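You operate a simulated robot arm through the tools that you are given. There is no shell and no other tool.

You are at the controls of a simulated two-armed robot. One attempt, no reset.

TASK
Take the yellow towel from the sorting shelf and hang it over the black rail.

Only the result counts: the job must be done as asked and must still hold three seconds after the hand-in. Knocking over, shifting, dropping, spilling or breaking anything else fails it. Flat cloth is picked up by pressing the open fingertips on it (5 to 10 N) and closing them slowly along it; thin cloth reads only 2 to 8 mm in the jaws.

THE ROBOT
Two 7-joint arms with two-finger parallel grippers on one trunk, on a base that drives. Base frame: it is fixed to the floor where the robot stands at the start and does not move with it; the origin is under the middle of the robot, x ahead of it, y to its left, z up. Lengths are in mm, angles in rad, forces in N, time in s.
The left shoulder is at the start at [60, 143, 901], the right one opposite. With the tool pointing down near the work surface each hand reaches from about 300 to 720 mm from the robot's upright axis, wherever it stands, measured 20 degrees to its own side. Places, roughly: yellow towel [500, 3000, 1000]. Payload 1.57 kg a hand.
The tool frame of a hand sits at the grasp point between the pads (the TCP): z along the fingers, y along the line on which they close. The tips reach 30 mm beyond it. The gripper opens to 110 mm. The fingers are 24 mm wide and 12 mm thick; the gripper's body (48 by 112 mm) begins 78 mm behind the TCP.
Orientation is that of the tool frame in the base frame, as [roll, pitch, yaw] about the fixed x, y, z axes, in that order (R = Rz(yaw) Ry(pitch) Rx(roll)). With the fingers straight down and closing along the base's y, the tool's x points along the base's -x, its y along +y and its z along -z.

THE INTERFACE
- The arms move only by the tool arm_command. It takes "left_deltas", "right_deltas" or both (then of equal length, played together; a hand with none holds still); each is text: rows parted by semicolons, each of 7 numbers parted by spaces: the shift along the base's x, y, z in units of 150 mm (1.0 is 150 mm), then the turn, a rotation vector about the base's x, y, z in units of 120 degrees (1.0 is 120 degrees), then the closure in counts, from 0 (fully open) to 255 (shut). In form: x y z rx ry rz grip; .... A call has 1 to 20 rows; each row is the pose to reach, as a shift and turn from the pose commanded when the call began. A call with a number of a shift or a turn outside -1 to 1 is refused whole. Rows are played at 5 a second. More than 50 mm and 0.15 rad between two rows, or a gripper value outside its range, and nothing of the call is played. Where a pose cannot be reached the arm comes as near as it can. A force on the tool above 40 N (or 10 N above the force at the start of the call, whichever is more), or a blocked arm, ends the call early, and 0.2 s more pass. Each finger travels about 45 mm/s and halts on what it meets, pressing with about 38 N; the grip force reading is that of the motor and also rises with nothing between the fingers. The clock runs only during rows and for 0.2 s after the last one: add rows that repeat a pose to give the fingers time. The reply holds the time, the measured pose of the TCP, the force on the tool along the base axes, the opening and the grip force, in the units named above and with some noise, with the torque about the TCP (base axes, N m) and any sound that the robot's microphone picked up.
- Cameras (640 x 400 px; columns grow to the right, rows downward): "scene" is now at [51, 10.8, 1521.1]; the picture's right is [0.16, -0.99, 0.00], its down [-0.65, -0.10, -0.75] and it looks along [0.74, 0.12, -0.66] (base axes); focal length 287 px, centre (320, 200). "left" rides on the left gripper at [70, -16, -141] in its tool frame; the picture's right is [0.23, 0.97, 0.00], its down [-0.86, 0.20, -0.48] and it looks along [-0.47, 0.11, 0.88] (tool axes); focal length 222 px, centre (320, 200). "right" rides on the right gripper at [70, 16, -141] in its tool frame; the picture's right is [-0.23, 0.97, 0.00], its down [-0.85, -0.20, -0.48] and it looks along [-0.47, -0.11, 0.88] (tool axes); focal length 222 px, centre (320, 200). There is no depth. A picture from a camera that has moved, and an enlarged one, comes with that camera's place and axes in the base frame and with its lens.
- grab_frame(camera): a new picture of that camera. The clock stands still meanwhile.
- move_column(by): slides the trunk up (or, below 0, down) by that many mm; the arms and the scene camera ride with it, the base frame stays. It gives what a move gives, with no picture.
- drive_base(legs): drives the robot by 1 to 6 legs, each [ahead, left, turn to the left] in mm, mm and rad, along the robot's own axes; the way and the turn of a leg run together, so that a leg with both is an arc; at most 1500 mm and 3.142 rad a leg. The arms and the cameras ride along, it lands a little off, and it stops where it bumps. It gives what a move gives.
- turn_head(pan, tilt): turns the head with the scene camera to pan (to the left, within 1.501 rad either way) and tilt (down, from -0.506 to 1.204), counted from straight ahead of the robot. It gives what a move gives.
- zoom(camera, box): a new picture of the part [left, top, right, bottom] of that camera's present view, enlarged. The clock stands still meanwhile.
- finish_job(): hands the job in; it is judged then, once.

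Nothing tells you exact positions but the pictures and the camera data. Unless the task says otherwise, let go and move clear before handing in.

The tools are called by a JSON object that holds its "api" and its "payload". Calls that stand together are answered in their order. arm_command: Moves the arms, as the interface text tells. Its arguments: {"type":"object","properties":{"left_deltas":{"type":"string"},"right_deltas":{"type":"string"}},"required":[]} The other tools are called the same way: move_column (by) slides the trunk up or down; drive_base (legs) drives the base; turn_head (pan, tilt) turns the head that bears the scene camera; grab_frame (camera) takes a picture; zoom (camera, box) takes an enlarged picture of a part of a camera's view; finish_job () hands the job in.

At the start:

```text
time_s: 0.0
left_position: [573.7, 281.6, 1041.4]
left_ee_rot: [-3.141, 0.002, 3.141]
left_ft_force: [-0.7, -0.4, 0.5]
left_torque: [0.0, -0.02, -0.02]
left_width: 109.8
left_finger_force: 0.1
right_position: [467.0, -215.4, 1082.8]
right_ee_rot: [-3.14, 0.002, 3.14]
right_ft_force: [-1.2, 0.1, 0.2]
right_torque: [-0.03, -0.01, 0.02]
right_width: 110.1
right_finger_force: 0.1
trunk travel left (down, up): [-500.0, 90.0]
robot x, y, heading: [0.9, -1.1, -0.001]
head pan, tilt: [0.161, 0.719]
```

scene: 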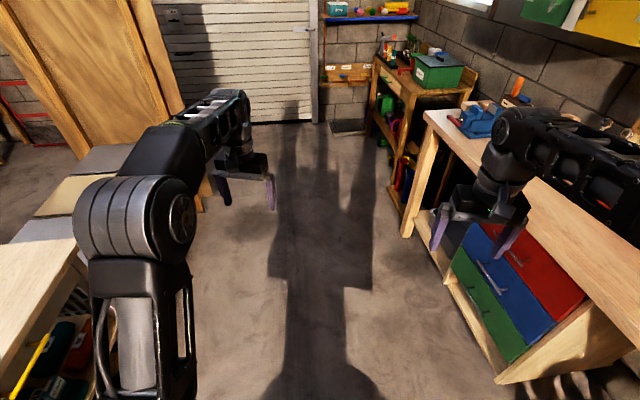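
right: 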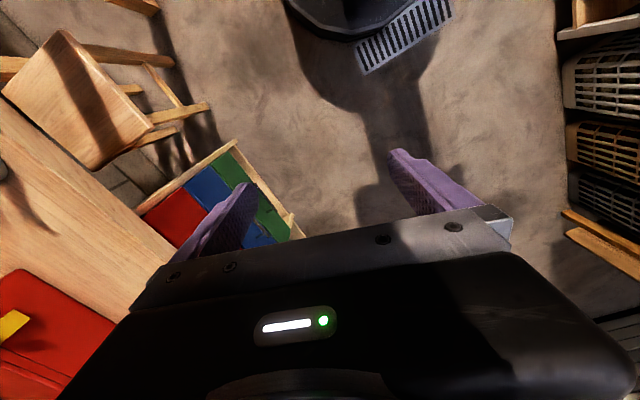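
left: 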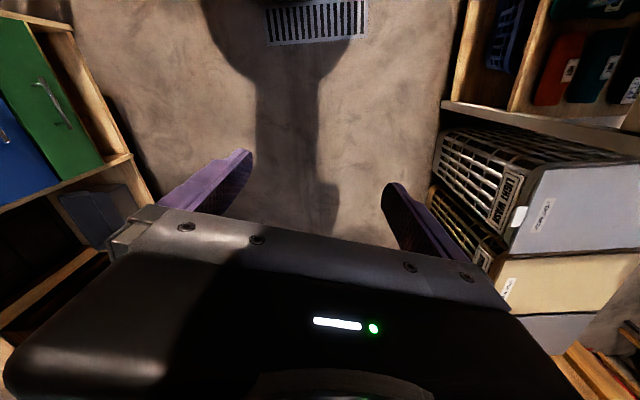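

I see a workshop with the robot between two benches; the towel should be about 3 m to the left. I look around with the head first.

{"api": "turn_head", "payload": {"pan": 1.4, "tilt": 0.3}}

```text
time_s: 1.4
left_position: [572.9, 281.6, 1041.6]
left_ee_rot: [3.141, 0.002, -3.141]
left_ft_force: [0.9, 0.0, -0.4]
left_torque: [0.0, -0.02, 0.0]
left_width: 109.9
left_finger_force: 0.0
right_position: [467.7, -215.3, 1082.1]
right_ee_rot: [-3.141, 0.0, 3.141]
right_ft_force: [0.4, -1.3, 0.9]
right_torque: [-0.01, -0.02, 0.0]
right_width: 109.8
right_finger_force: 0.1
trunk travel left (down, up): [-500.0, 90.0]
robot x, y, heading: [0.2, -1.9, -0.001]
head pan, tilt: [1.4, 0.3]
```

The head has turned left; I take a picture to find the shelf and the rail.

{"api": "grab_frame", "payload": {"camera": "scene"}}

```text
taken
camera scene: at [-16.2, 89.4, 1558.8], right [0.99, -0.17, 0.0], down [-0.05, -0.29, -0.96], along [0.16, 0.94, -0.3], focal length 287 px, centre (320, 200)
```

scene: 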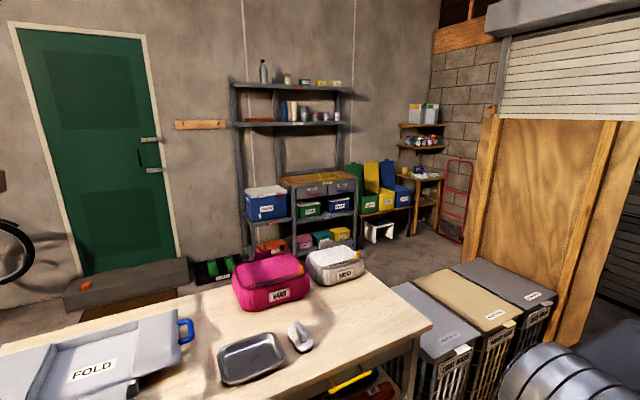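

I see a dark metal shelf with a yellowish sheet on top of a drawer unit, behind the folding bench. I zoom in on that area.

{"api": "zoom", "payload": {"camera": "scene", "box": [220, 50, 420, 260]}}

{"api": "zoom", "payload": {"camera": "scene", "box": [340, 90, 480, 260]}}

{"api": "zoom", "payload": {"camera": "scene", "box": [0, 0, 320, 200]}}

```text
1.90 times, centred on (320, 155) of scene
camera zoom: at [-16.2, 89.4, 1558.8], right [0.99, -0.17, 0.0], down [-0.05, -0.29, -0.96], along [0.16, 0.94, -0.3], focal length 546 px, centre (320, 286)
```

zoom: 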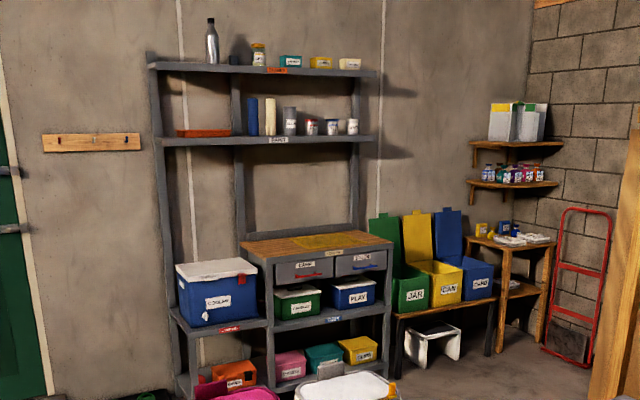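

```text
2.35 times, centred on (410, 175) of scene
camera zoom: at [-16.2, 89.4, 1558.8], right [0.99, -0.17, 0.0], down [-0.05, -0.29, -0.96], along [0.16, 0.94, -0.3], focal length 674 px, centre (108, 259)
```

zoom: 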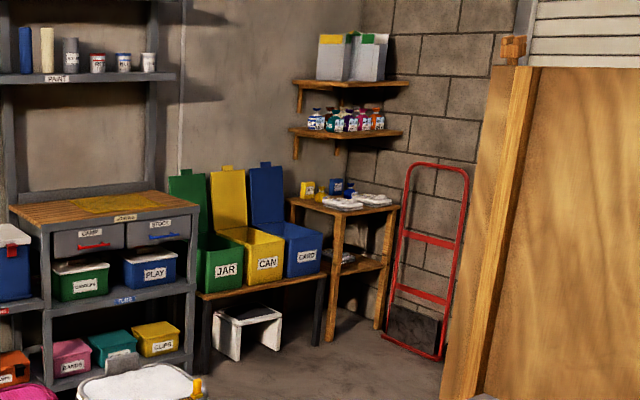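

```text
2.00 times, centred on (160, 100) of scene
camera zoom: at [-16.2, 89.4, 1558.8], right [0.99, -0.17, 0.0], down [-0.05, -0.29, -0.96], along [0.16, 0.94, -0.3], focal length 573 px, centre (640, 400)
```

zoom: 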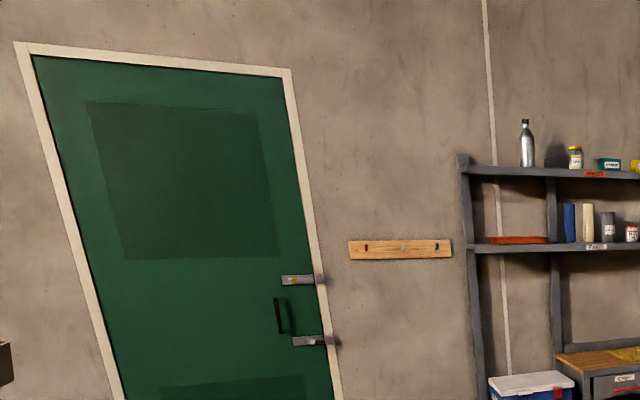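

The yellow towel lies flat on the wooden top of the shelf's drawer unit. Now I search for the black rail in other directions.

{"api": "turn_head", "payload": {"pan": 0.5, "tilt": 0.2}}

{"api": "grab_frame", "payload": {"camera": "scene"}}

{"api": "turn_head", "payload": {"pan": -0.5, "tilt": 0.2}}

{"api": "grab_frame", "payload": {"camera": "scene"}}

{"api": "turn_head", "payload": {"pan": -1.4, "tilt": 0.2}}

{"api": "grab_frame", "payload": {"camera": "scene"}}

```text
time_s: 2.6
left_position: [573.2, 281.2, 1040.1]
left_ee_rot: [-3.14, 0.003, 3.141]
left_ft_force: [-0.3, 0.1, -0.4]
left_torque: [0.02, -0.02, -0.02]
left_width: 110.0
left_finger_force: 0.0
right_position: [466.5, -215.3, 1083.1]
right_ee_rot: [3.141, 0.0, 3.141]
right_ft_force: [-0.4, 0.2, 0.3]
right_torque: [0.01, 0.01, 0.03]
right_width: 109.9
right_finger_force: 0.1
trunk travel left (down, up): [-500.0, 90.0]
robot x, y, heading: [-2.4, -4.8, 0.004]
head pan, tilt: [0.499, 0.201]
```

```text
taken
camera scene: at [49.6, 42.1, 1568.1], right [0.48, -0.88, 0.0], down [-0.18, -0.1, -0.98], along [0.86, 0.47, -0.2], focal length 287 px, centre (320, 200)
```

scene: 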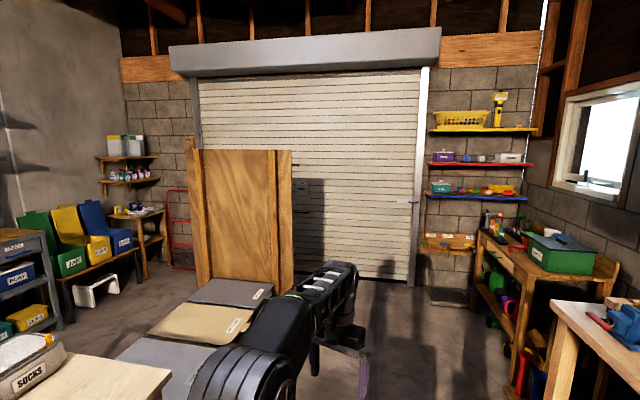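

```text
time_s: 3.9
left_position: [574.5, 281.4, 1042.2]
left_ee_rot: [-3.142, 0.002, 3.141]
left_ft_force: [0.4, -0.2, -0.2]
left_torque: [0.01, 0.02, 0.0]
left_width: 109.8
left_finger_force: 0.0
right_position: [467.3, -216.8, 1084.0]
right_ee_rot: [3.141, 0.0, -3.139]
right_ft_force: [0.5, 0.6, -0.4]
right_torque: [-0.01, 0.02, -0.01]
right_width: 109.7
right_finger_force: 0.1
trunk travel left (down, up): [-500.0, 90.0]
robot x, y, heading: [0.9, 2.4, -0.001]
head pan, tilt: [-0.499, 0.201]
```

```text
taken
camera scene: at [49.7, -47.1, 1568.1], right [-0.48, -0.88, 0.0], down [-0.18, 0.1, -0.98], along [0.86, -0.47, -0.2], focal length 287 px, centre (320, 200)
```

scene: 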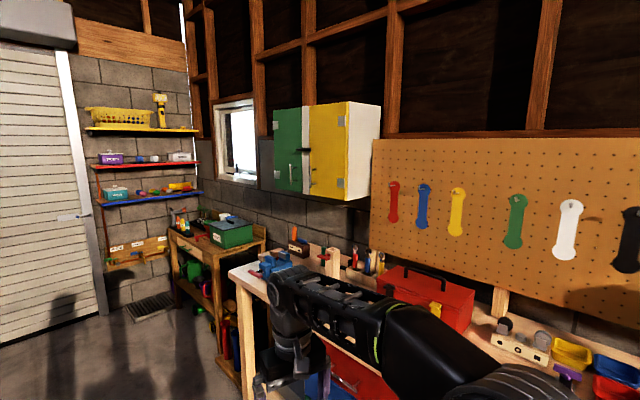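

```text
time_s: 5.1
left_position: [573.4, 281.2, 1041.8]
left_ee_rot: [-3.14, 0.002, -3.141]
left_ft_force: [-0.4, -0.5, -0.5]
left_torque: [-0.01, 0.03, 0.03]
left_width: 110.2
left_finger_force: 0.1
right_position: [466.6, -214.7, 1083.3]
right_ee_rot: [-3.142, 0.0, -3.141]
right_ft_force: [-0.6, 0.1, 0.5]
right_torque: [0.0, 0.01, -0.01]
right_width: 110.2
right_finger_force: 0.1
trunk travel left (down, up): [-500.0, 90.0]
robot x, y, heading: [-4.9, -1.5, -0.002]
head pan, tilt: [-1.4, 0.201]
```

```text
taken
camera scene: at [-16.2, -94.4, 1568.1], right [-0.99, -0.17, 0.0], down [-0.03, 0.2, -0.98], along [0.17, -0.97, -0.2], focal length 287 px, centre (320, 200)
```

scene: 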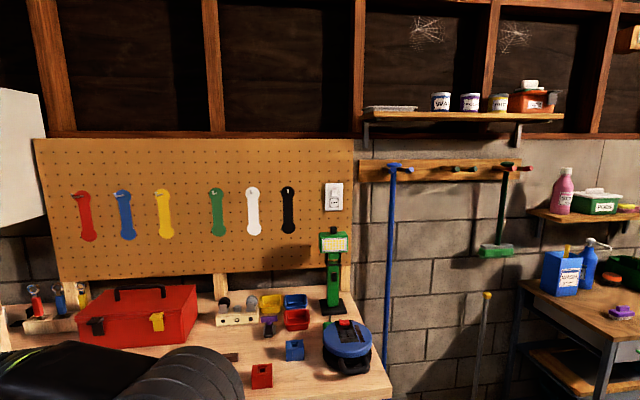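

No black rail so far ahead or to the right. I check the floor to the front left for a drivable way, and the far left.

{"api": "turn_head", "payload": {"pan": 0.7, "tilt": 0.7}}

{"api": "grab_frame", "payload": {"camera": "scene"}}

{"api": "turn_head", "payload": {"pan": 1.5, "tilt": -0.1}}

{"api": "grab_frame", "payload": {"camera": "scene"}}

{"api": "turn_head", "payload": {"pan": 1.5, "tilt": 0.8}}

{"api": "grab_frame", "payload": {"camera": "scene"}}

```text
time_s: 7.1
left_position: [573.1, 282.0, 1041.0]
left_ee_rot: [3.141, 0.003, -3.141]
left_ft_force: [0.6, 0.3, 0.1]
left_torque: [0.0, -0.03, -0.01]
left_width: 110.0
left_finger_force: 0.0
right_position: [467.0, -215.4, 1084.0]
right_ee_rot: [-3.141, -0.001, -3.141]
right_ft_force: [-0.4, 0.0, 0.1]
right_torque: [0.03, 0.01, 0.01]
right_width: 110.1
right_finger_force: 0.1
trunk travel left (down, up): [-500.0, 90.0]
robot x, y, heading: [1.5, -0.0, -0.003]
head pan, tilt: [0.7, 0.7]
```

```text
taken
camera scene: at [32.9, 52.1, 1522.7], right [0.64, -0.77, 0.0], down [-0.49, -0.41, -0.77], along [0.59, 0.49, -0.64], focal length 287 px, centre (320, 200)
```

scene: 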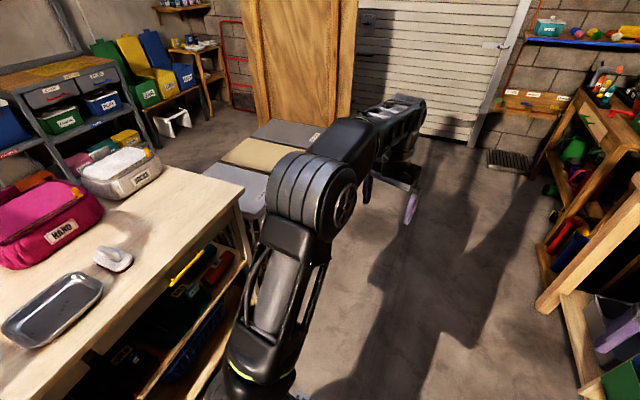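

```text
time_s: 8.2
left_position: [572.5, 281.3, 1042.1]
left_ee_rot: [3.141, 0.001, -3.14]
left_ft_force: [-0.6, -0.6, 1.2]
left_torque: [0.02, -0.01, -0.02]
left_width: 110.0
left_finger_force: 0.1
right_position: [467.6, -215.8, 1083.5]
right_ee_rot: [3.141, 0.0, 3.141]
right_ft_force: [-0.1, 0.6, -0.3]
right_torque: [-0.01, 0.04, 0.02]
right_width: 109.8
right_finger_force: 0.1
trunk travel left (down, up): [-500.0, 90.0]
robot x, y, heading: [-1.0, -0.8, 0.002]
head pan, tilt: [1.499, -0.099]
```

```text
taken
camera scene: at [-25.8, 84.3, 1595.3], right [1.0, -0.07, 0.0], down [0.01, 0.1, -1.0], along [0.07, 0.99, 0.1], focal length 287 px, centre (320, 200)
```

scene: 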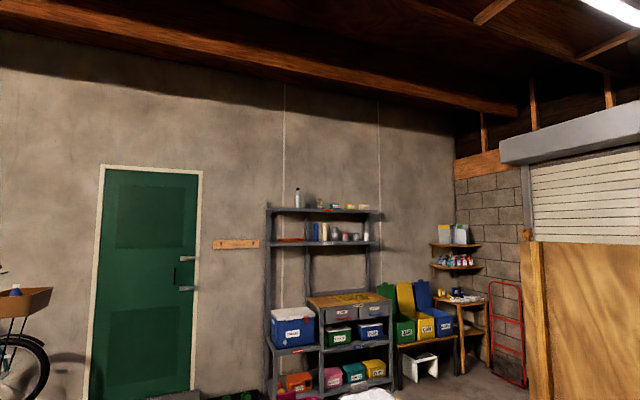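

```text
time_s: 9.4
left_position: [573.6, 282.2, 1039.6]
left_ee_rot: [-3.141, 0.002, -3.141]
left_ft_force: [-0.1, 0.0, 0.7]
left_torque: [0.01, 0.02, -0.01]
left_width: 110.1
left_finger_force: 0.1
right_position: [467.5, -215.5, 1083.1]
right_ee_rot: [-3.141, -0.001, 3.142]
right_ft_force: [-0.4, -0.2, -0.8]
right_torque: [-0.03, 0.0, 0.02]
right_width: 109.7
right_finger_force: 0.0
trunk travel left (down, up): [-500.0, 90.0]
robot x, y, heading: [0.1, -0.5, 0.004]
head pan, tilt: [1.499, 0.799]
```

```text
taken
camera scene: at [-26.4, 77.9, 1514.5], right [1.0, -0.07, 0.0], down [-0.05, -0.71, -0.7], along [0.05, 0.7, -0.72], focal length 287 px, centre (320, 200)
```

scene: 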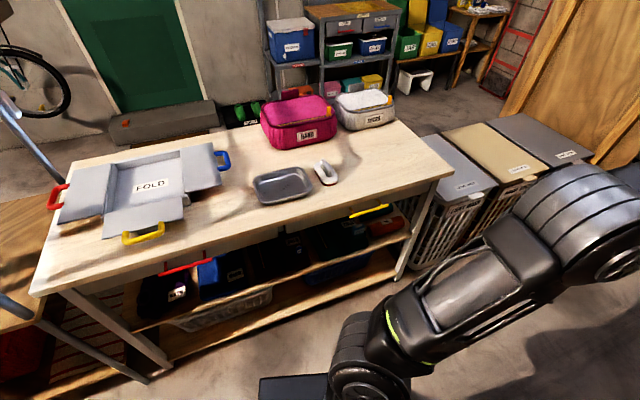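

There is a long workbench to my left (skewed about 16°), bins past it, and open floor ahead. I drive ahead and a little left into open floor, then look back for the rail.

{"api": "drive_base", "payload": {"legs": [[1100, 200, 0]]}}

{"api": "turn_head", "payload": {"pan": 1.5, "tilt": 0.5}}

{"api": "grab_frame", "payload": {"camera": "scene"}}

```text
time_s: 15.2
left_position: [1681.7, 491.2, 1041.3]
left_ee_rot: [3.14, 0.002, -3.133]
left_ft_force: [0.2, -0.3, -0.3]
left_torque: [0.0, 0.03, -0.04]
left_width: 110.0
left_finger_force: 0.1
right_position: [1581.2, -7.3, 1083.6]
right_ee_rot: [3.14, 0.0, -3.133]
right_ft_force: [-0.5, -0.5, -0.3]
right_torque: [0.0, 0.0, -0.03]
right_width: 110.0
right_finger_force: 0.1
trunk travel left (down, up): [-500.0, 90.0]
robot x, y, heading: [1112.2, 207.2, 0.009]
head pan, tilt: [1.499, 0.799]
```

```text
time_s: 16.0
left_position: [1681.9, 490.6, 1040.9]
left_ee_rot: [-3.141, 0.001, -3.133]
left_ft_force: [1.0, -0.1, -0.3]
left_torque: [-0.02, -0.03, 0.02]
left_width: 109.9
left_finger_force: 0.0
right_position: [1579.8, -8.0, 1083.3]
right_ee_rot: [-3.141, -0.001, -3.133]
right_ft_force: [0.1, 0.1, 0.0]
right_torque: [0.0, 0.02, -0.02]
right_width: 110.0
right_finger_force: 0.0
trunk travel left (down, up): [-500.0, 90.0]
robot x, y, heading: [1115.0, 204.5, 0.012]
head pan, tilt: [1.499, 0.499]
```

```text
taken
camera scene: at [1084.7, 292.4, 1540.3], right [1.0, -0.06, 0.0], down [-0.03, -0.48, -0.88], along [0.06, 0.88, -0.48], focal length 287 px, centre (320, 200)
```

scene: 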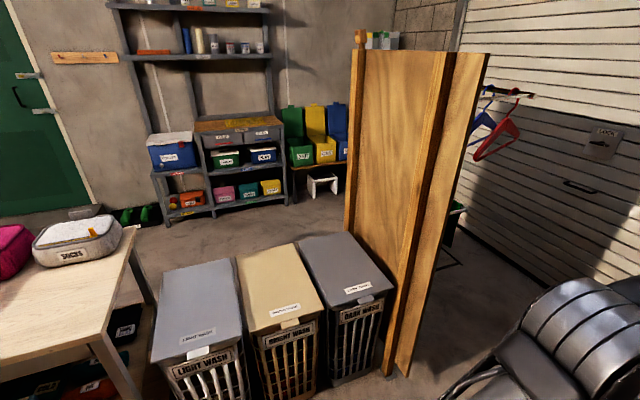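

Behind the wooden partition there is a rack with hangers – likely carrying the black rail. I zoom in.

{"api": "zoom", "payload": {"camera": "scene", "box": [420, 60, 620, 280]}}

{"api": "turn_head", "payload": {"pan": 0.8, "tilt": 0.4}}

{"api": "grab_frame", "payload": {"camera": "scene"}}

```text
1.82 times, centred on (520, 170) of scene
camera zoom: at [1084.7, 292.4, 1540.3], right [1.0, -0.06, 0.0], down [-0.03, -0.48, -0.88], along [0.06, 0.88, -0.48], focal length 521 px, centre (-44, 254)
```

zoom: 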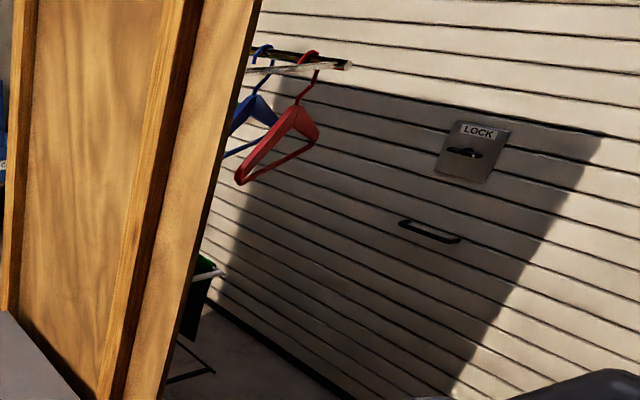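

```text
time_s: 17.1
left_position: [1681.6, 490.9, 1042.0]
left_ee_rot: [-3.141, 0.003, -3.132]
left_ft_force: [0.4, 0.3, -0.6]
left_torque: [0.01, -0.01, -0.01]
left_width: 110.0
left_finger_force: 0.0
right_position: [1580.6, -7.2, 1083.2]
right_ee_rot: [-3.14, 0.0, -3.133]
right_ft_force: [0.1, 0.4, 0.1]
right_torque: [0.02, 0.0, 0.03]
right_width: 109.9
right_finger_force: 0.1
trunk travel left (down, up): [-500.0, 90.0]
robot x, y, heading: [1112.7, 205.8, 0.013]
head pan, tilt: [0.799, 0.4]
```

```text
taken
camera scene: at [1142.8, 268.6, 1549.5], right [0.72, -0.69, 0.0], down [-0.27, -0.28, -0.92], along [0.64, 0.67, -0.39], focal length 287 px, centre (320, 200)
```

scene: 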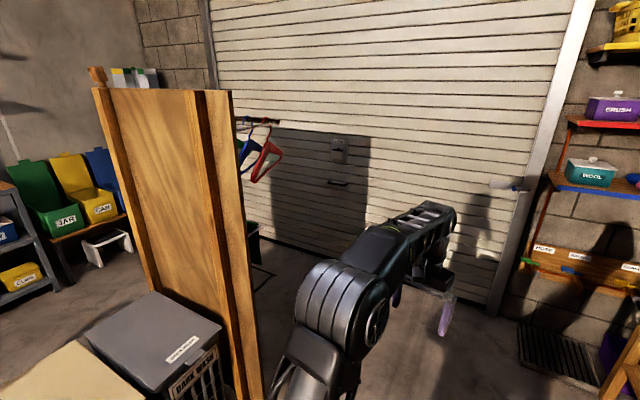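

The rail seems to be mounted on the far side of the partition (partition from about [1330,1677] to [1600,1190]). I drive further ahead to view its far side.

{"api": "drive_base", "payload": {"legs": [[900, 50, 0]]}}

{"api": "turn_head", "payload": {"pan": 1.5, "tilt": 0.4}}

{"api": "grab_frame", "payload": {"camera": "scene"}}

```text
time_s: 21.8
left_position: [2585.1, 538.0, 1040.6]
left_ee_rot: [3.141, 0.001, 3.139]
left_ft_force: [0.2, 0.0, 0.5]
left_torque: [-0.01, -0.01, 0.04]
left_width: 109.9
left_finger_force: 0.0
right_position: [2478.8, 40.1, 1082.9]
right_ee_rot: [3.141, 0.002, 3.139]
right_ft_force: [0.8, 0.6, -0.4]
right_torque: [-0.03, 0.03, -0.01]
right_width: 109.9
right_finger_force: 0.0
trunk travel left (down, up): [-500.0, 90.0]
robot x, y, heading: [2012.8, 258.0, -0.005]
head pan, tilt: [0.799, 0.4]
```

```text
time_s: 22.9
left_position: [2585.2, 537.6, 1041.1]
left_ee_rot: [-3.141, 0.001, 3.139]
left_ft_force: [0.7, -0.3, -0.3]
left_torque: [-0.01, 0.01, -0.01]
left_width: 110.1
left_finger_force: 0.2
right_position: [2478.2, 39.5, 1083.8]
right_ee_rot: [-3.141, 0.002, 3.141]
right_ft_force: [-0.3, -0.8, 0.6]
right_torque: [0.02, 0.03, 0.0]
right_width: 110.3
right_finger_force: 0.1
trunk travel left (down, up): [-500.0, 90.0]
robot x, y, heading: [2010.8, 257.5, 0.002]
head pan, tilt: [1.499, 0.4]
```

```text
taken
camera scene: at [1986.1, 347.0, 1549.5], right [1.0, -0.07, 0.0], down [-0.03, -0.39, -0.92], along [0.07, 0.92, -0.39], focal length 287 px, centre (320, 200)
```

scene: 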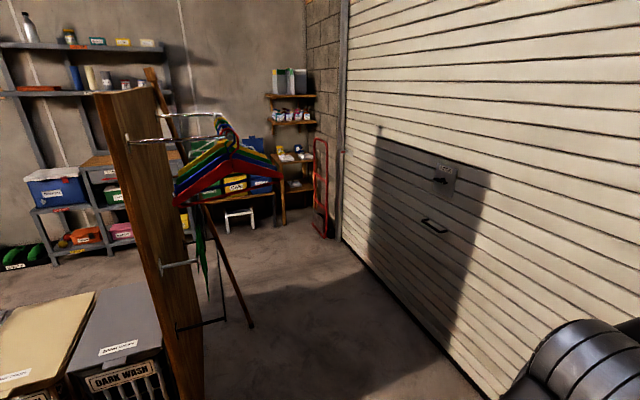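

The far side of the partition shows several rails: an upper one with hangers, a middle one and a lower one. I zoom in to tell colours.

{"api": "zoom", "payload": {"camera": "scene", "box": [80, 60, 300, 220]}}

{"api": "zoom", "payload": {"camera": "scene", "box": [100, 200, 300, 360]}}

```text
2.50 times, centred on (190, 140) of scene
camera zoom: at [1986.1, 347.0, 1549.5], right [1.0, -0.07, 0.0], down [-0.03, -0.39, -0.92], along [0.07, 0.92, -0.39], focal length 717 px, centre (645, 350)
```

zoom: 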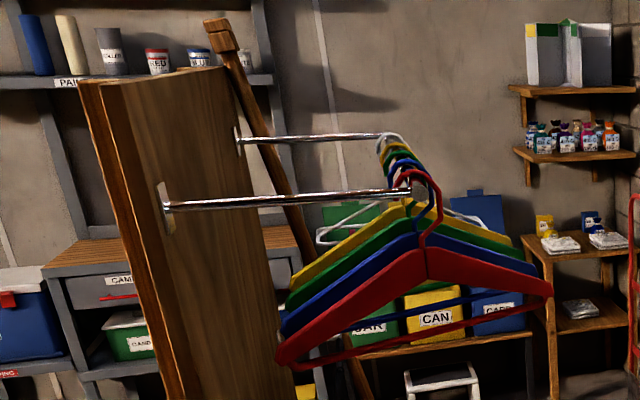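

```text
2.50 times, centred on (200, 280) of scene
camera zoom: at [1986.1, 347.0, 1549.5], right [1.0, -0.07, 0.0], down [-0.03, -0.39, -0.92], along [0.07, 0.92, -0.39], focal length 717 px, centre (620, 0)
```

zoom: 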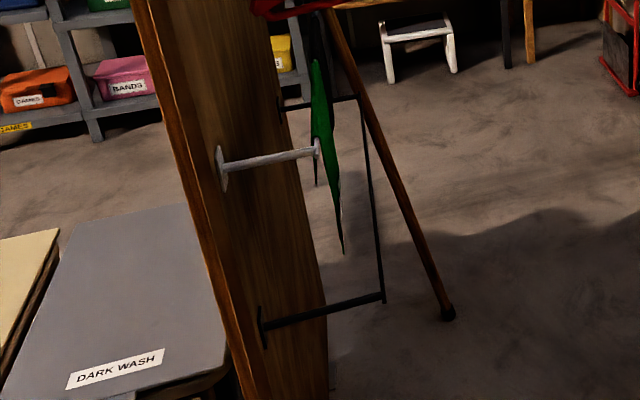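

The lowest rail is the black one: a U-shaped bar on two arms, below the hangers and a white peg with green cloth. I turn and move to get a frontal look at it.

{"api": "drive_base", "payload": {"legs": [[0, 0, 1.571], [900, -340, 0]]}}

{"api": "turn_head", "payload": {"pan": 1.3, "tilt": 0.6}}

{"api": "grab_frame", "payload": {"camera": "scene"}}

```text
time_s: 31.7
left_position: [2066.3, 1732.7, 1041.4]
left_ee_rot: [-3.141, 0.001, -1.567]
left_ft_force: [0.2, -0.9, 0.6]
left_torque: [0.03, -0.02, -0.02]
left_width: 109.7
left_finger_force: 0.1
right_position: [2563.1, 1626.6, 1083.0]
right_ee_rot: [-3.14, -0.001, -1.566]
right_ft_force: [0.2, -0.2, 0.7]
right_torque: [-0.01, -0.01, 0.02]
right_width: 109.8
right_finger_force: 0.1
trunk travel left (down, up): [-500.0, 90.0]
robot x, y, heading: [2348.7, 1160.6, 1.577]
head pan, tilt: [1.499, 0.4]
```

```text
time_s: 32.5
left_position: [2064.8, 1731.8, 1040.4]
left_ee_rot: [3.14, 0.001, -1.566]
left_ft_force: [0.3, -0.1, -0.5]
left_torque: [0.02, 0.01, -0.03]
left_width: 110.0
left_finger_force: 0.1
right_position: [2564.0, 1627.8, 1082.8]
right_ee_rot: [-3.142, -0.001, -1.567]
right_ft_force: [-0.2, -0.1, -0.4]
right_torque: [-0.01, 0.03, 0.0]
right_width: 110.3
right_finger_force: 0.0
trunk travel left (down, up): [-500.0, 90.0]
robot x, y, heading: [2348.4, 1156.1, 1.569]
head pan, tilt: [1.3, 0.6]
```

```text
taken
camera scene: at [2261.4, 1150.6, 1531.3], right [0.26, 0.96, 0.0], down [0.54, -0.15, -0.83], along [-0.8, 0.22, -0.56], focal length 287 px, centre (320, 200)
```

scene: 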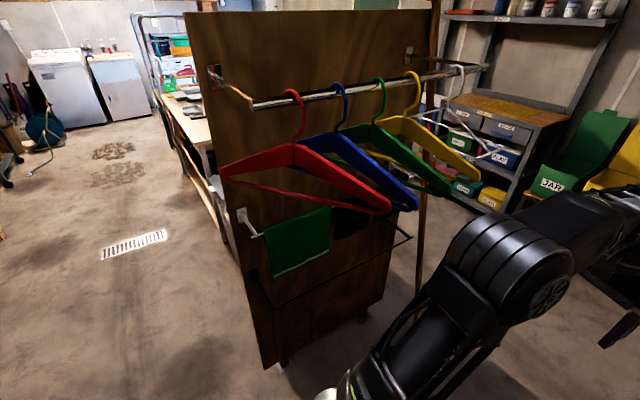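

Now I see the back of the partition: chrome rail with hangers, a white rail with a green towel, and a black rail beneath. I zoom in for geometry.

{"api": "zoom", "payload": {"camera": "scene", "box": [200, 170, 440, 380]}}

{"api": "zoom", "payload": {"camera": "scene", "box": [180, 0, 500, 220]}}

```text
1.90 times, centred on (320, 275) of scene
camera zoom: at [2261.4, 1150.6, 1531.3], right [0.26, 0.96, 0.0], down [0.54, -0.15, -0.83], along [-0.8, 0.22, -0.56], focal length 546 px, centre (320, 57)
```

zoom: 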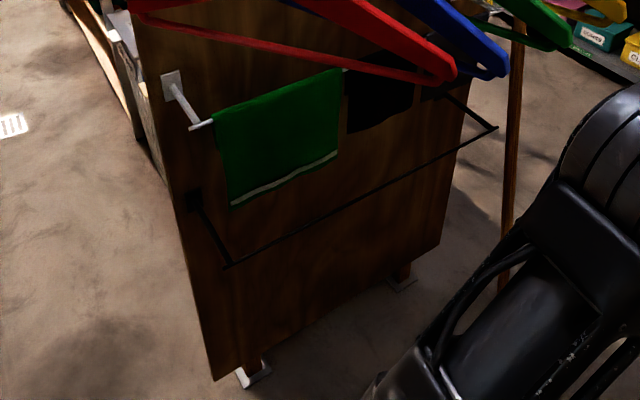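

```text
1.82 times, centred on (340, 110) of scene
camera zoom: at [2261.4, 1150.6, 1531.3], right [0.26, 0.96, 0.0], down [0.54, -0.15, -0.83], along [-0.8, 0.22, -0.56], focal length 521 px, centre (284, 364)
```

zoom: 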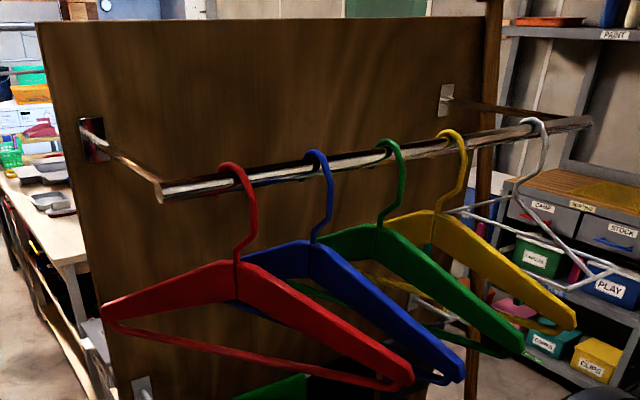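

The black rail runs from about [1705,1151] to [1535,1720] at z≈765, ~155 mm off the partition; hangers sit above at z>1200. Now I look toward the shelf from here to measure the towel.

{"api": "turn_head", "payload": {"pan": 0.75, "tilt": 0.3}}

{"api": "grab_frame", "payload": {"camera": "scene"}}

{"api": "zoom", "payload": {"camera": "scene", "box": [120, 60, 400, 240]}}

```text
time_s: 33.4
left_position: [2064.5, 1732.9, 1042.0]
left_ee_rot: [3.141, 0.001, -1.568]
left_ft_force: [0.1, 0.0, -0.3]
left_torque: [0.0, -0.01, 0.0]
left_width: 109.9
left_finger_force: 0.0
right_position: [2563.7, 1628.0, 1082.7]
right_ee_rot: [-3.141, 0.0, -1.565]
right_ft_force: [0.0, 0.9, 0.3]
right_torque: [0.01, 0.01, 0.0]
right_width: 109.9
right_finger_force: 0.1
trunk travel left (down, up): [-500.0, 90.0]
robot x, y, heading: [2347.7, 1157.9, 1.574]
head pan, tilt: [0.75, 0.3]
```

```text
taken
camera scene: at [2282.6, 1195.3, 1558.7], right [0.73, 0.69, 0.0], down [0.2, -0.22, -0.96], along [-0.65, 0.7, -0.3], focal length 287 px, centre (320, 200)
```

scene: 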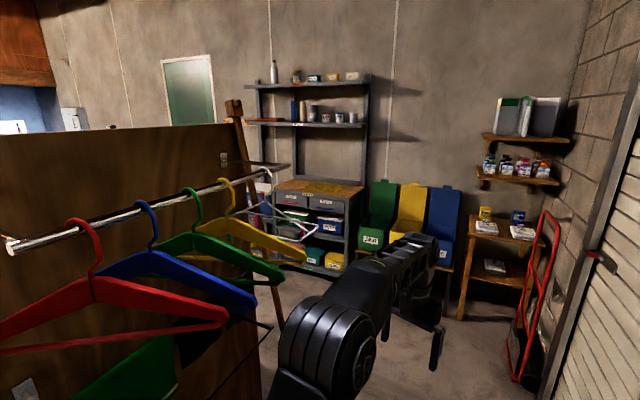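

```text
2.22 times, centred on (260, 150) of scene
camera zoom: at [2282.6, 1195.3, 1558.7], right [0.73, 0.69, 0.0], down [0.2, -0.22, -0.96], along [-0.65, 0.7, -0.3], focal length 637 px, centre (453, 311)
```

zoom: 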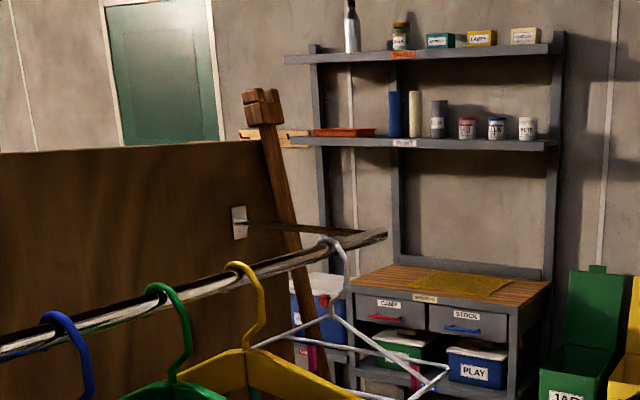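

The shelf top is at z≈855 with front edge running about [192,2803]–[915,2998]; the towel is about 375×265 mm centred near [489,3163]. The room is skewed ~16°, so I align my heading with it and drive around past the partition.

{"api": "drive_base", "payload": {"legs": [[0, 0, 0.284], [1350, -40, 0]]}}

{"api": "turn_head", "payload": {"pan": 0.9, "tilt": 0.5}}

{"api": "grab_frame", "payload": {"camera": "scene"}}

```text
time_s: 41.1
left_position: [1572.1, 2932.5, 1040.5]
left_ee_rot: [3.141, 0.001, -1.282]
left_ft_force: [0.6, -0.3, -0.8]
left_torque: [-0.03, -0.04, -0.03]
left_width: 109.8
left_finger_force: 0.1
right_position: [2078.7, 2971.1, 1082.6]
right_ee_rot: [3.141, 0.001, -1.281]
right_ft_force: [-0.2, 0.4, -0.8]
right_torque: [0.0, -0.01, -0.01]
right_width: 110.0
right_finger_force: 0.0
trunk travel left (down, up): [-500.0, 90.0]
robot x, y, heading: [2003.2, 2461.7, 1.862]
head pan, tilt: [0.75, 0.3]
```

```text
time_s: 41.9
left_position: [1570.4, 2930.7, 1041.8]
left_ee_rot: [3.141, 0.002, -1.284]
left_ft_force: [-0.3, 0.5, 0.5]
left_torque: [0.0, 0.01, -0.02]
left_width: 110.2
left_finger_force: 0.0
right_position: [2079.1, 2970.7, 1082.4]
right_ee_rot: [-3.141, -0.002, -1.281]
right_ft_force: [-0.1, 0.0, -0.4]
right_torque: [-0.01, -0.02, 0.0]
right_width: 109.9
right_finger_force: 0.1
trunk travel left (down, up): [-500.0, 90.0]
robot x, y, heading: [2002.3, 2463.3, 1.855]
head pan, tilt: [0.901, 0.499]
```

```text
taken
camera scene: at [1926.3, 2464.5, 1540.4], right [0.37, 0.93, 0.0], down [0.44, -0.18, -0.88], along [-0.81, 0.33, -0.48], focal length 287 px, centre (320, 200)
```

scene: 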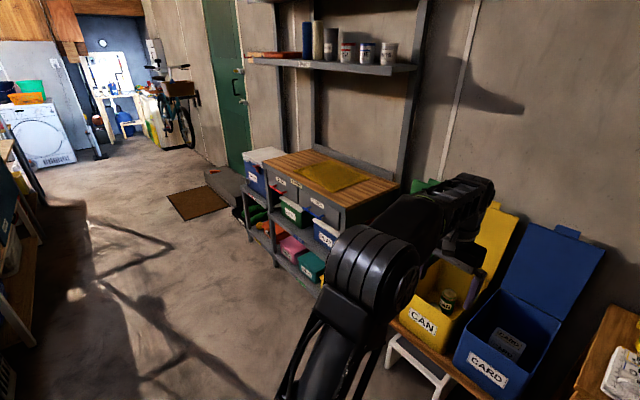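

The position matches my plan. The way to the front of the shelf is clear, so I strafe left in front of it.

{"api": "drive_base", "payload": {"legs": [[200, 1255, 0]]}}

{"api": "turn_head", "payload": {"pan": 0.0, "tilt": 0.6}}

{"api": "grab_frame", "payload": {"camera": "scene"}}

```text
time_s: 48.2
left_position: [318.5, 2767.8, 1041.3]
left_ee_rot: [3.141, 0.002, -1.28]
left_ft_force: [0.1, -0.5, -0.4]
left_torque: [0.0, -0.03, -0.01]
left_width: 110.0
left_finger_force: 0.1
right_position: [825.6, 2807.2, 1082.9]
right_ee_rot: [-3.141, 0.0, -1.28]
right_ft_force: [0.2, -0.5, 0.2]
right_torque: [0.01, -0.03, 0.01]
right_width: 110.1
right_finger_force: 0.1
trunk travel left (down, up): [-500.0, 90.0]
robot x, y, heading: [755.2, 2295.9, 1.867]
head pan, tilt: [0.901, 0.499]
```

```text
time_s: 49.4
left_position: [319.9, 2767.7, 1041.5]
left_ee_rot: [3.141, 0.002, -1.28]
left_ft_force: [-0.4, 0.4, 0.3]
left_torque: [0.01, 0.01, 0.0]
left_width: 109.9
left_finger_force: 0.1
right_position: [824.0, 2808.2, 1082.8]
right_ee_rot: [3.141, 0.0, -1.278]
right_ft_force: [-0.4, -0.2, 0.6]
right_torque: [0.0, 0.01, 0.01]
right_width: 110.0
right_finger_force: 0.1
trunk travel left (down, up): [-500.0, 90.0]
robot x, y, heading: [751.5, 2299.3, 1.86]
head pan, tilt: [0.0, 0.6]
```

```text
taken
camera scene: at [733.5, 2352.0, 1531.3], right [0.96, 0.29, 0.0], down [0.16, -0.54, -0.83], along [-0.24, 0.79, -0.56], focal length 287 px, centre (320, 200)
```

scene: 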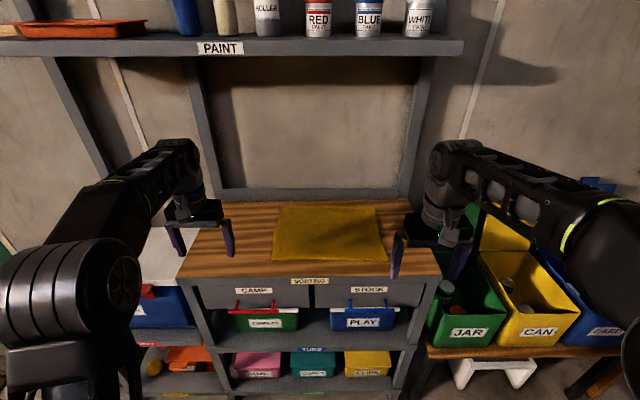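

I now face the shelf; the towel lies flat, about 365×290 mm, its front edge ~65 mm behind the shelf's front edge. I look down to judge how close the base can go.

{"api": "turn_head", "payload": {"pan": 0.0, "tilt": 1.2}}

{"api": "grab_frame", "payload": {"camera": "scene"}}

{"api": "grab_frame", "payload": {"camera": "left"}}

{"api": "grab_frame", "payload": {"camera": "right"}}

```text
time_s: 50.4
left_position: [319.4, 2767.0, 1040.8]
left_ee_rot: [3.141, 0.002, -1.279]
left_ft_force: [0.3, 1.2, -0.6]
left_torque: [-0.04, -0.02, -0.02]
left_width: 110.2
left_finger_force: 0.0
right_position: [824.1, 2808.5, 1082.8]
right_ee_rot: [-3.14, 0.0, -1.279]
right_ft_force: [0.1, -0.1, 0.8]
right_torque: [0.02, -0.02, 0.02]
right_width: 109.8
right_finger_force: 0.1
trunk travel left (down, up): [-500.0, 90.0]
robot x, y, heading: [753.0, 2296.2, 1.862]
head pan, tilt: [0.0, 1.201]
```

```text
taken
camera scene: at [742.9, 2321.0, 1486.7], right [0.96, 0.29, 0.0], down [0.27, -0.89, -0.36], along [-0.1, 0.35, -0.93], focal length 287 px, centre (320, 200)
```

scene: 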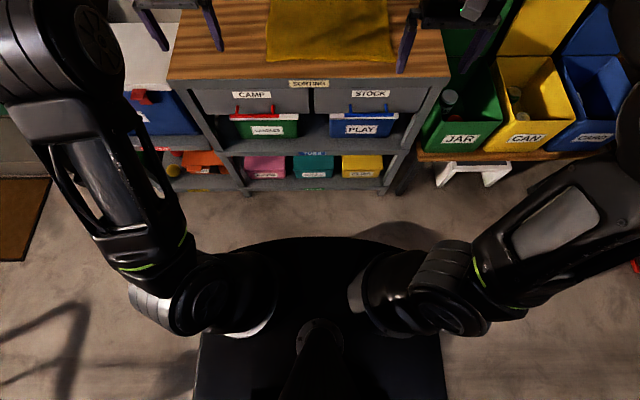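

```text
taken
camera left: at [355.4, 2706.5, 1181.2], right [-0.87, -0.5, 0.0], down [-0.44, 0.76, 0.48], along [-0.24, 0.42, -0.88], focal length 222 px, centre (320, 200)
```

left: 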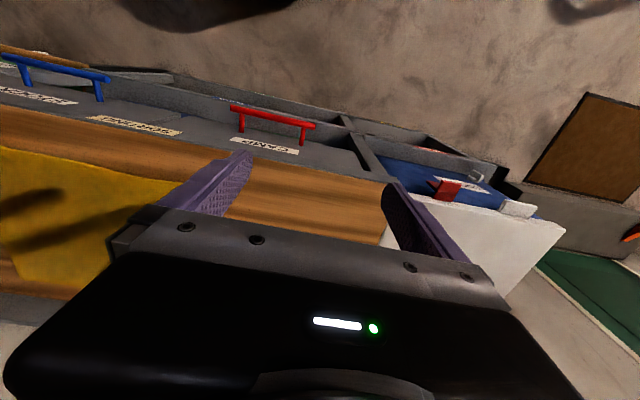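

```text
taken
camera right: at [830.3, 2737.1, 1224.8], right [-1.0, -0.06, 0.0], down [-0.05, 0.88, 0.48], along [-0.03, 0.48, -0.88], focal length 222 px, centre (320, 200)
```

right: 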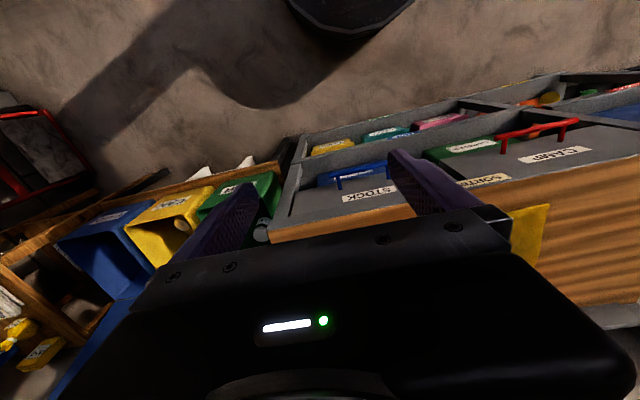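

The base front is about 250 mm short of the shelf foot, so I creep ahead 175 mm and 24 mm to the right to centre on the towel.

{"api": "drive_base", "payload": {"legs": [[175, -24, 0]]}}

{"api": "turn_head", "payload": {"pan": 0.0, "tilt": 0.85}}

{"api": "grab_frame", "payload": {"camera": "scene"}}

```text
time_s: 51.9
left_position: [294.1, 2942.2, 1040.3]
left_ee_rot: [-3.141, 0.001, -1.282]
left_ft_force: [0.6, 0.4, 0.6]
left_torque: [-0.03, -0.04, 0.02]
left_width: 109.9
left_finger_force: 0.2
right_position: [799.2, 2981.8, 1082.0]
right_ee_rot: [3.141, 0.001, -1.283]
right_ft_force: [0.1, 1.0, 0.4]
right_torque: [0.01, -0.01, 0.0]
right_width: 110.2
right_finger_force: 0.1
trunk travel left (down, up): [-500.0, 90.0]
robot x, y, heading: [727.4, 2476.1, 1.862]
head pan, tilt: [0.0, 1.201]
```

```text
time_s: 52.7
left_position: [294.2, 2941.8, 1041.4]
left_ee_rot: [-3.141, 0.003, -1.283]
left_ft_force: [-0.1, -0.6, 0.5]
left_torque: [-0.02, 0.03, -0.02]
left_width: 109.9
left_finger_force: 0.0
right_position: [800.3, 2980.3, 1082.7]
right_ee_rot: [-3.141, -0.002, -1.284]
right_ft_force: [-0.2, -0.5, 0.4]
right_torque: [0.03, -0.01, -0.03]
right_width: 110.0
right_finger_force: 0.1
trunk travel left (down, up): [-500.0, 90.0]
robot x, y, heading: [725.8, 2466.6, 1.866]
head pan, tilt: [0.0, 0.85]
```

```text
taken
camera scene: at [710.1, 2515.1, 1510.3], right [0.96, 0.28, 0.0], down [0.21, -0.72, -0.66], along [-0.19, 0.63, -0.75], focal length 287 px, centre (320, 200)
```

scene: 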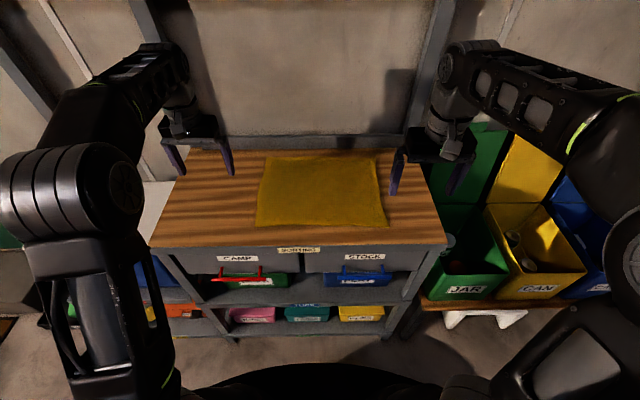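

The towel is centred ahead of me: front edge at about 65 mm behind the shelf lip. I bring both hands above the front corners of the towel, partly closing the jaws to ~60 mm.

{"api": "arm_command", "payload": {"left_deltas": "0.16 0.025 -0.09 0 0 0 20; 0.32 0.05 -0.18 0 0 0 40; 0.48 0.075 -0.27 0 0 0 60; 0.64 0.1 -0.36 0 0 0 80; 0.8 0.125 -0.45 0 0 0 100; 0.951 0.147 -0.54 0 0 0 116; 0.951 0.147 -0.54 0 0 0 116; 0.951 0.147 -0.54 0 0 0 116", "right_deltas": "-0.105 0.07 -0.136 0 0 0 20; -0.21 0.14 -0.272 0 0 0 40; -0.315 0.21 -0.408 0 0 0 60; -0.42 0.28 -0.544 0 0 0 80; -0.525 0.35 -0.68 0 0 0 100; -0.631 0.417 -0.817 0 0 0 116; -0.631 0.417 -0.817 0 0 0 116; -0.631 0.417 -0.817 0 0 0 116"}}

{"api": "grab_frame", "payload": {"camera": "scene"}}

{"api": "grab_frame", "payload": {"camera": "left"}}

{"api": "grab_frame", "payload": {"camera": "right"}}

```text
time_s: 54.5
left_position: [436.9, 2962.8, 958.7]
left_ee_rot: [3.141, 0.003, -1.282]
left_ft_force: [-0.2, 0.8, -0.4]
left_torque: [0.01, -0.01, 0.0]
left_width: 59.9
left_finger_force: 0.1
right_position: [706.2, 3042.7, 959.3]
right_ee_rot: [3.141, 0.0, -1.282]
right_ft_force: [-0.1, 0.3, -0.9]
right_torque: [0.01, -0.03, 0.05]
right_width: 60.2
right_finger_force: 0.0
trunk travel left (down, up): [-500.0, 90.0]
robot x, y, heading: [728.5, 2467.7, 1.861]
head pan, tilt: [0.0, 0.85]
```

```text
taken
camera scene: at [710.1, 2515.3, 1510.4], right [0.96, 0.28, 0.0], down [0.21, -0.72, -0.66], along [-0.19, 0.63, -0.75], focal length 287 px, centre (320, 200)
```

scene: 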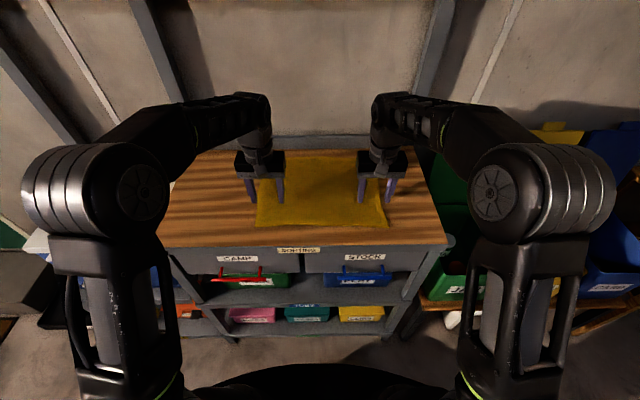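

```text
taken
camera left: at [473.1, 2902.2, 1099.6], right [-0.87, -0.49, 0.0], down [-0.43, 0.76, 0.48], along [-0.24, 0.42, -0.88], focal length 222 px, centre (320, 200)
```

left: 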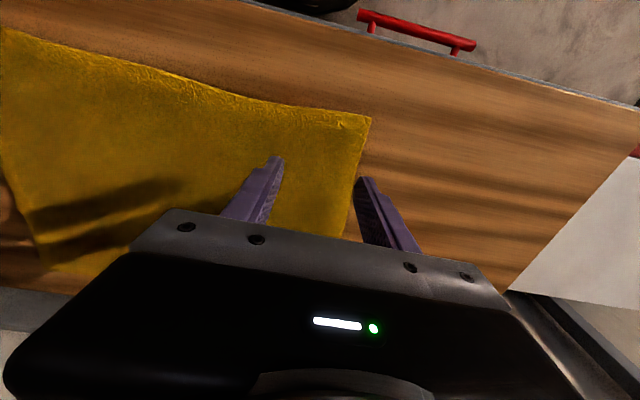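

```text
taken
camera right: at [710.3, 2972.4, 1101.9], right [-1.0, -0.06, 0.0], down [-0.05, 0.88, 0.48], along [-0.03, 0.48, -0.88], focal length 222 px, centre (320, 200)
```

right: 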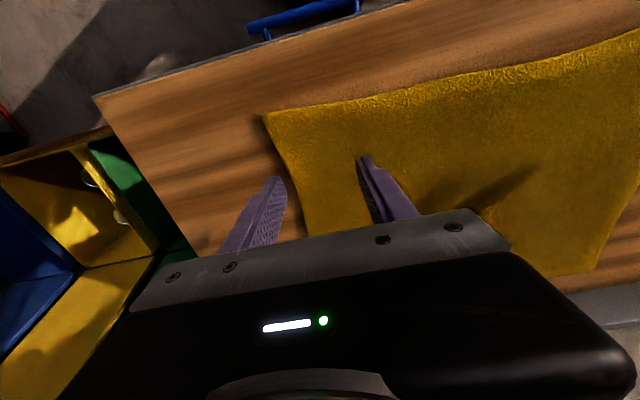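

The wrist cameras show the towel's front corners; outer fingers are right at its side edges, so I shift both hands inward a bit while descending close to the surface.

{"api": "arm_command", "payload": {"left_deltas": "0.04 -0.01 -0.08 0 0 0 116; 0.08 -0.022 -0.16 0 0 0 116; 0.121 -0.033 -0.24 0 0 0 116; 0.121 -0.033 -0.3 0 0 0 116; 0.121 -0.033 -0.36 0 0 0 116; 0.121 -0.033 -0.4 0 0 0 116; 0.121 -0.033 -0.4 0 0 0 116", "right_deltas": "-0.045 -0.036 -0.08 0 0 0 116; -0.09 -0.072 -0.16 0 0 0 116; -0.135 -0.109 -0.24 0 0 0 116; -0.135 -0.109 -0.3 0 0 0 116; -0.135 -0.109 -0.36 0 0 0 116; -0.135 -0.109 -0.4 0 0 0 116; -0.135 -0.109 -0.4 0 0 0 116"}}

{"api": "grab_frame", "payload": {"camera": "left"}}

{"api": "grab_frame", "payload": {"camera": "right"}}

{"api": "zoom", "payload": {"camera": "scene", "box": [210, 120, 430, 260]}}

```text
time_s: 55.9
left_position: [453.6, 2958.6, 913.4]
left_ee_rot: [-3.139, 0.022, -1.283]
left_ft_force: [-0.8, -4.9, 22.5]
left_torque: [-0.26, 0.15, 0.06]
left_width: 60.0
left_finger_force: 0.0
right_position: [684.4, 3027.9, 912.7]
right_ee_rot: [3.138, 0.02, -1.284]
right_ft_force: [3.0, -2.7, 21.2]
right_torque: [-0.09, -0.39, -0.05]
right_width: 60.3
right_finger_force: 0.1
trunk travel left (down, up): [-500.0, 90.0]
robot x, y, heading: [727.9, 2472.1, 1.86]
head pan, tilt: [0.0, 0.85]
stopped in row 6 (left hand): the force on the tool passed its limit at 46 N (the readings are from after the stop); the commanded pose is now the measured one
```

```text
taken
camera left: at [491.3, 2896.1, 1051.6], right [-0.87, -0.49, -0.01], down [-0.43, 0.75, 0.49], along [-0.24, 0.43, -0.87], focal length 222 px, centre (320, 200)
```

left: 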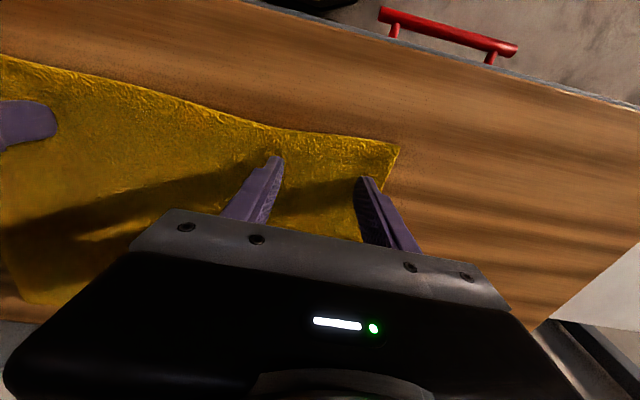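

```text
taken
camera right: at [690.7, 2954.6, 1053.5], right [-1.0, -0.06, 0.01], down [-0.05, 0.87, 0.49], along [-0.04, 0.49, -0.87], focal length 222 px, centre (320, 200)
```

right: 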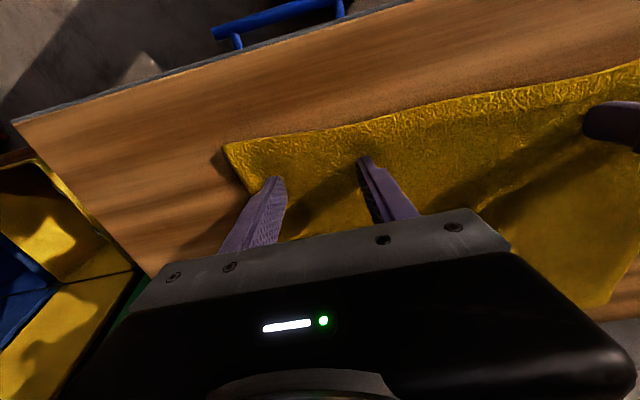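

```text
2.86 times, centred on (320, 190) of scene
camera zoom: at [711.5, 2510.3, 1511.1], right [0.96, 0.28, 0.0], down [0.21, -0.72, -0.66], along [-0.19, 0.64, -0.75], focal length 819 px, centre (320, 229)
```

zoom: 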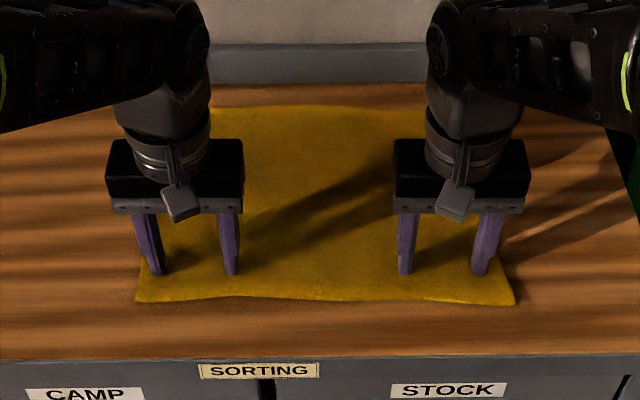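

Contact: fingertips touch the towel with TCP at z≈913 (surface ≈884), pressing ~22 N. I ease off to a light press before closing.

{"api": "arm_command", "payload": {"left_deltas": "0 0 0.01 -0.0046 -0.0014 0 116; 0 0 0.02 -0.0092 -0.0027 0 116; 0 0 0.02 -0.0092 -0.0027 0 116", "right_deltas": "0 0 0.01 -0.0042 -0.0013 0 116; 0 0 0.02 -0.0084 -0.0025 0 116; 0 0 0.02 -0.0084 -0.0025 0 116"}}

```text
time_s: 56.6
left_position: [455.0, 2960.6, 913.0]
left_ee_rot: [-3.139, -0.003, -1.283]
left_ft_force: [1.1, 0.6, 18.1]
left_torque: [0.0, 0.13, 0.05]
left_width: 59.6
left_finger_force: 0.1
right_position: [684.8, 3027.8, 914.1]
right_ee_rot: [3.138, -0.003, -1.284]
right_ft_force: [-1.8, -0.3, 18.6]
right_torque: [0.05, -0.09, -0.04]
right_width: 59.5
right_finger_force: 0.0
trunk travel left (down, up): [-500.0, 90.0]
robot x, y, heading: [727.3, 2470.3, 1.863]
head pan, tilt: [0.0, 0.85]
```

Still about 18 N; I raise both a few millimetres more.

{"api": "arm_command", "payload": {"left_deltas": "0 0 0.01 0 0 0 116; 0 0 0.018 0 0 0 116; 0 0 0.018 0 0 0 116", "right_deltas": "0 0 0.01 0 0 0 116; 0 0 0.018 0 0 0 116; 0 0 0.018 0 0 0 116"}}

```text
time_s: 57.5
left_position: [454.6, 2960.0, 913.7]
left_ee_rot: [-3.139, -0.009, -1.283]
left_ft_force: [2.2, -1.1, 6.0]
left_torque: [0.0, -0.06, -0.01]
left_width: 60.0
left_finger_force: 0.1
right_position: [686.3, 3028.7, 914.8]
right_ee_rot: [3.14, -0.008, -1.283]
right_ft_force: [-1.1, -2.1, 5.2]
right_torque: [-0.06, 0.02, -0.03]
right_width: 59.5
right_finger_force: 0.0
trunk travel left (down, up): [-500.0, 90.0]
robot x, y, heading: [723.6, 2470.6, 1.861]
head pan, tilt: [0.0, 0.85]
```

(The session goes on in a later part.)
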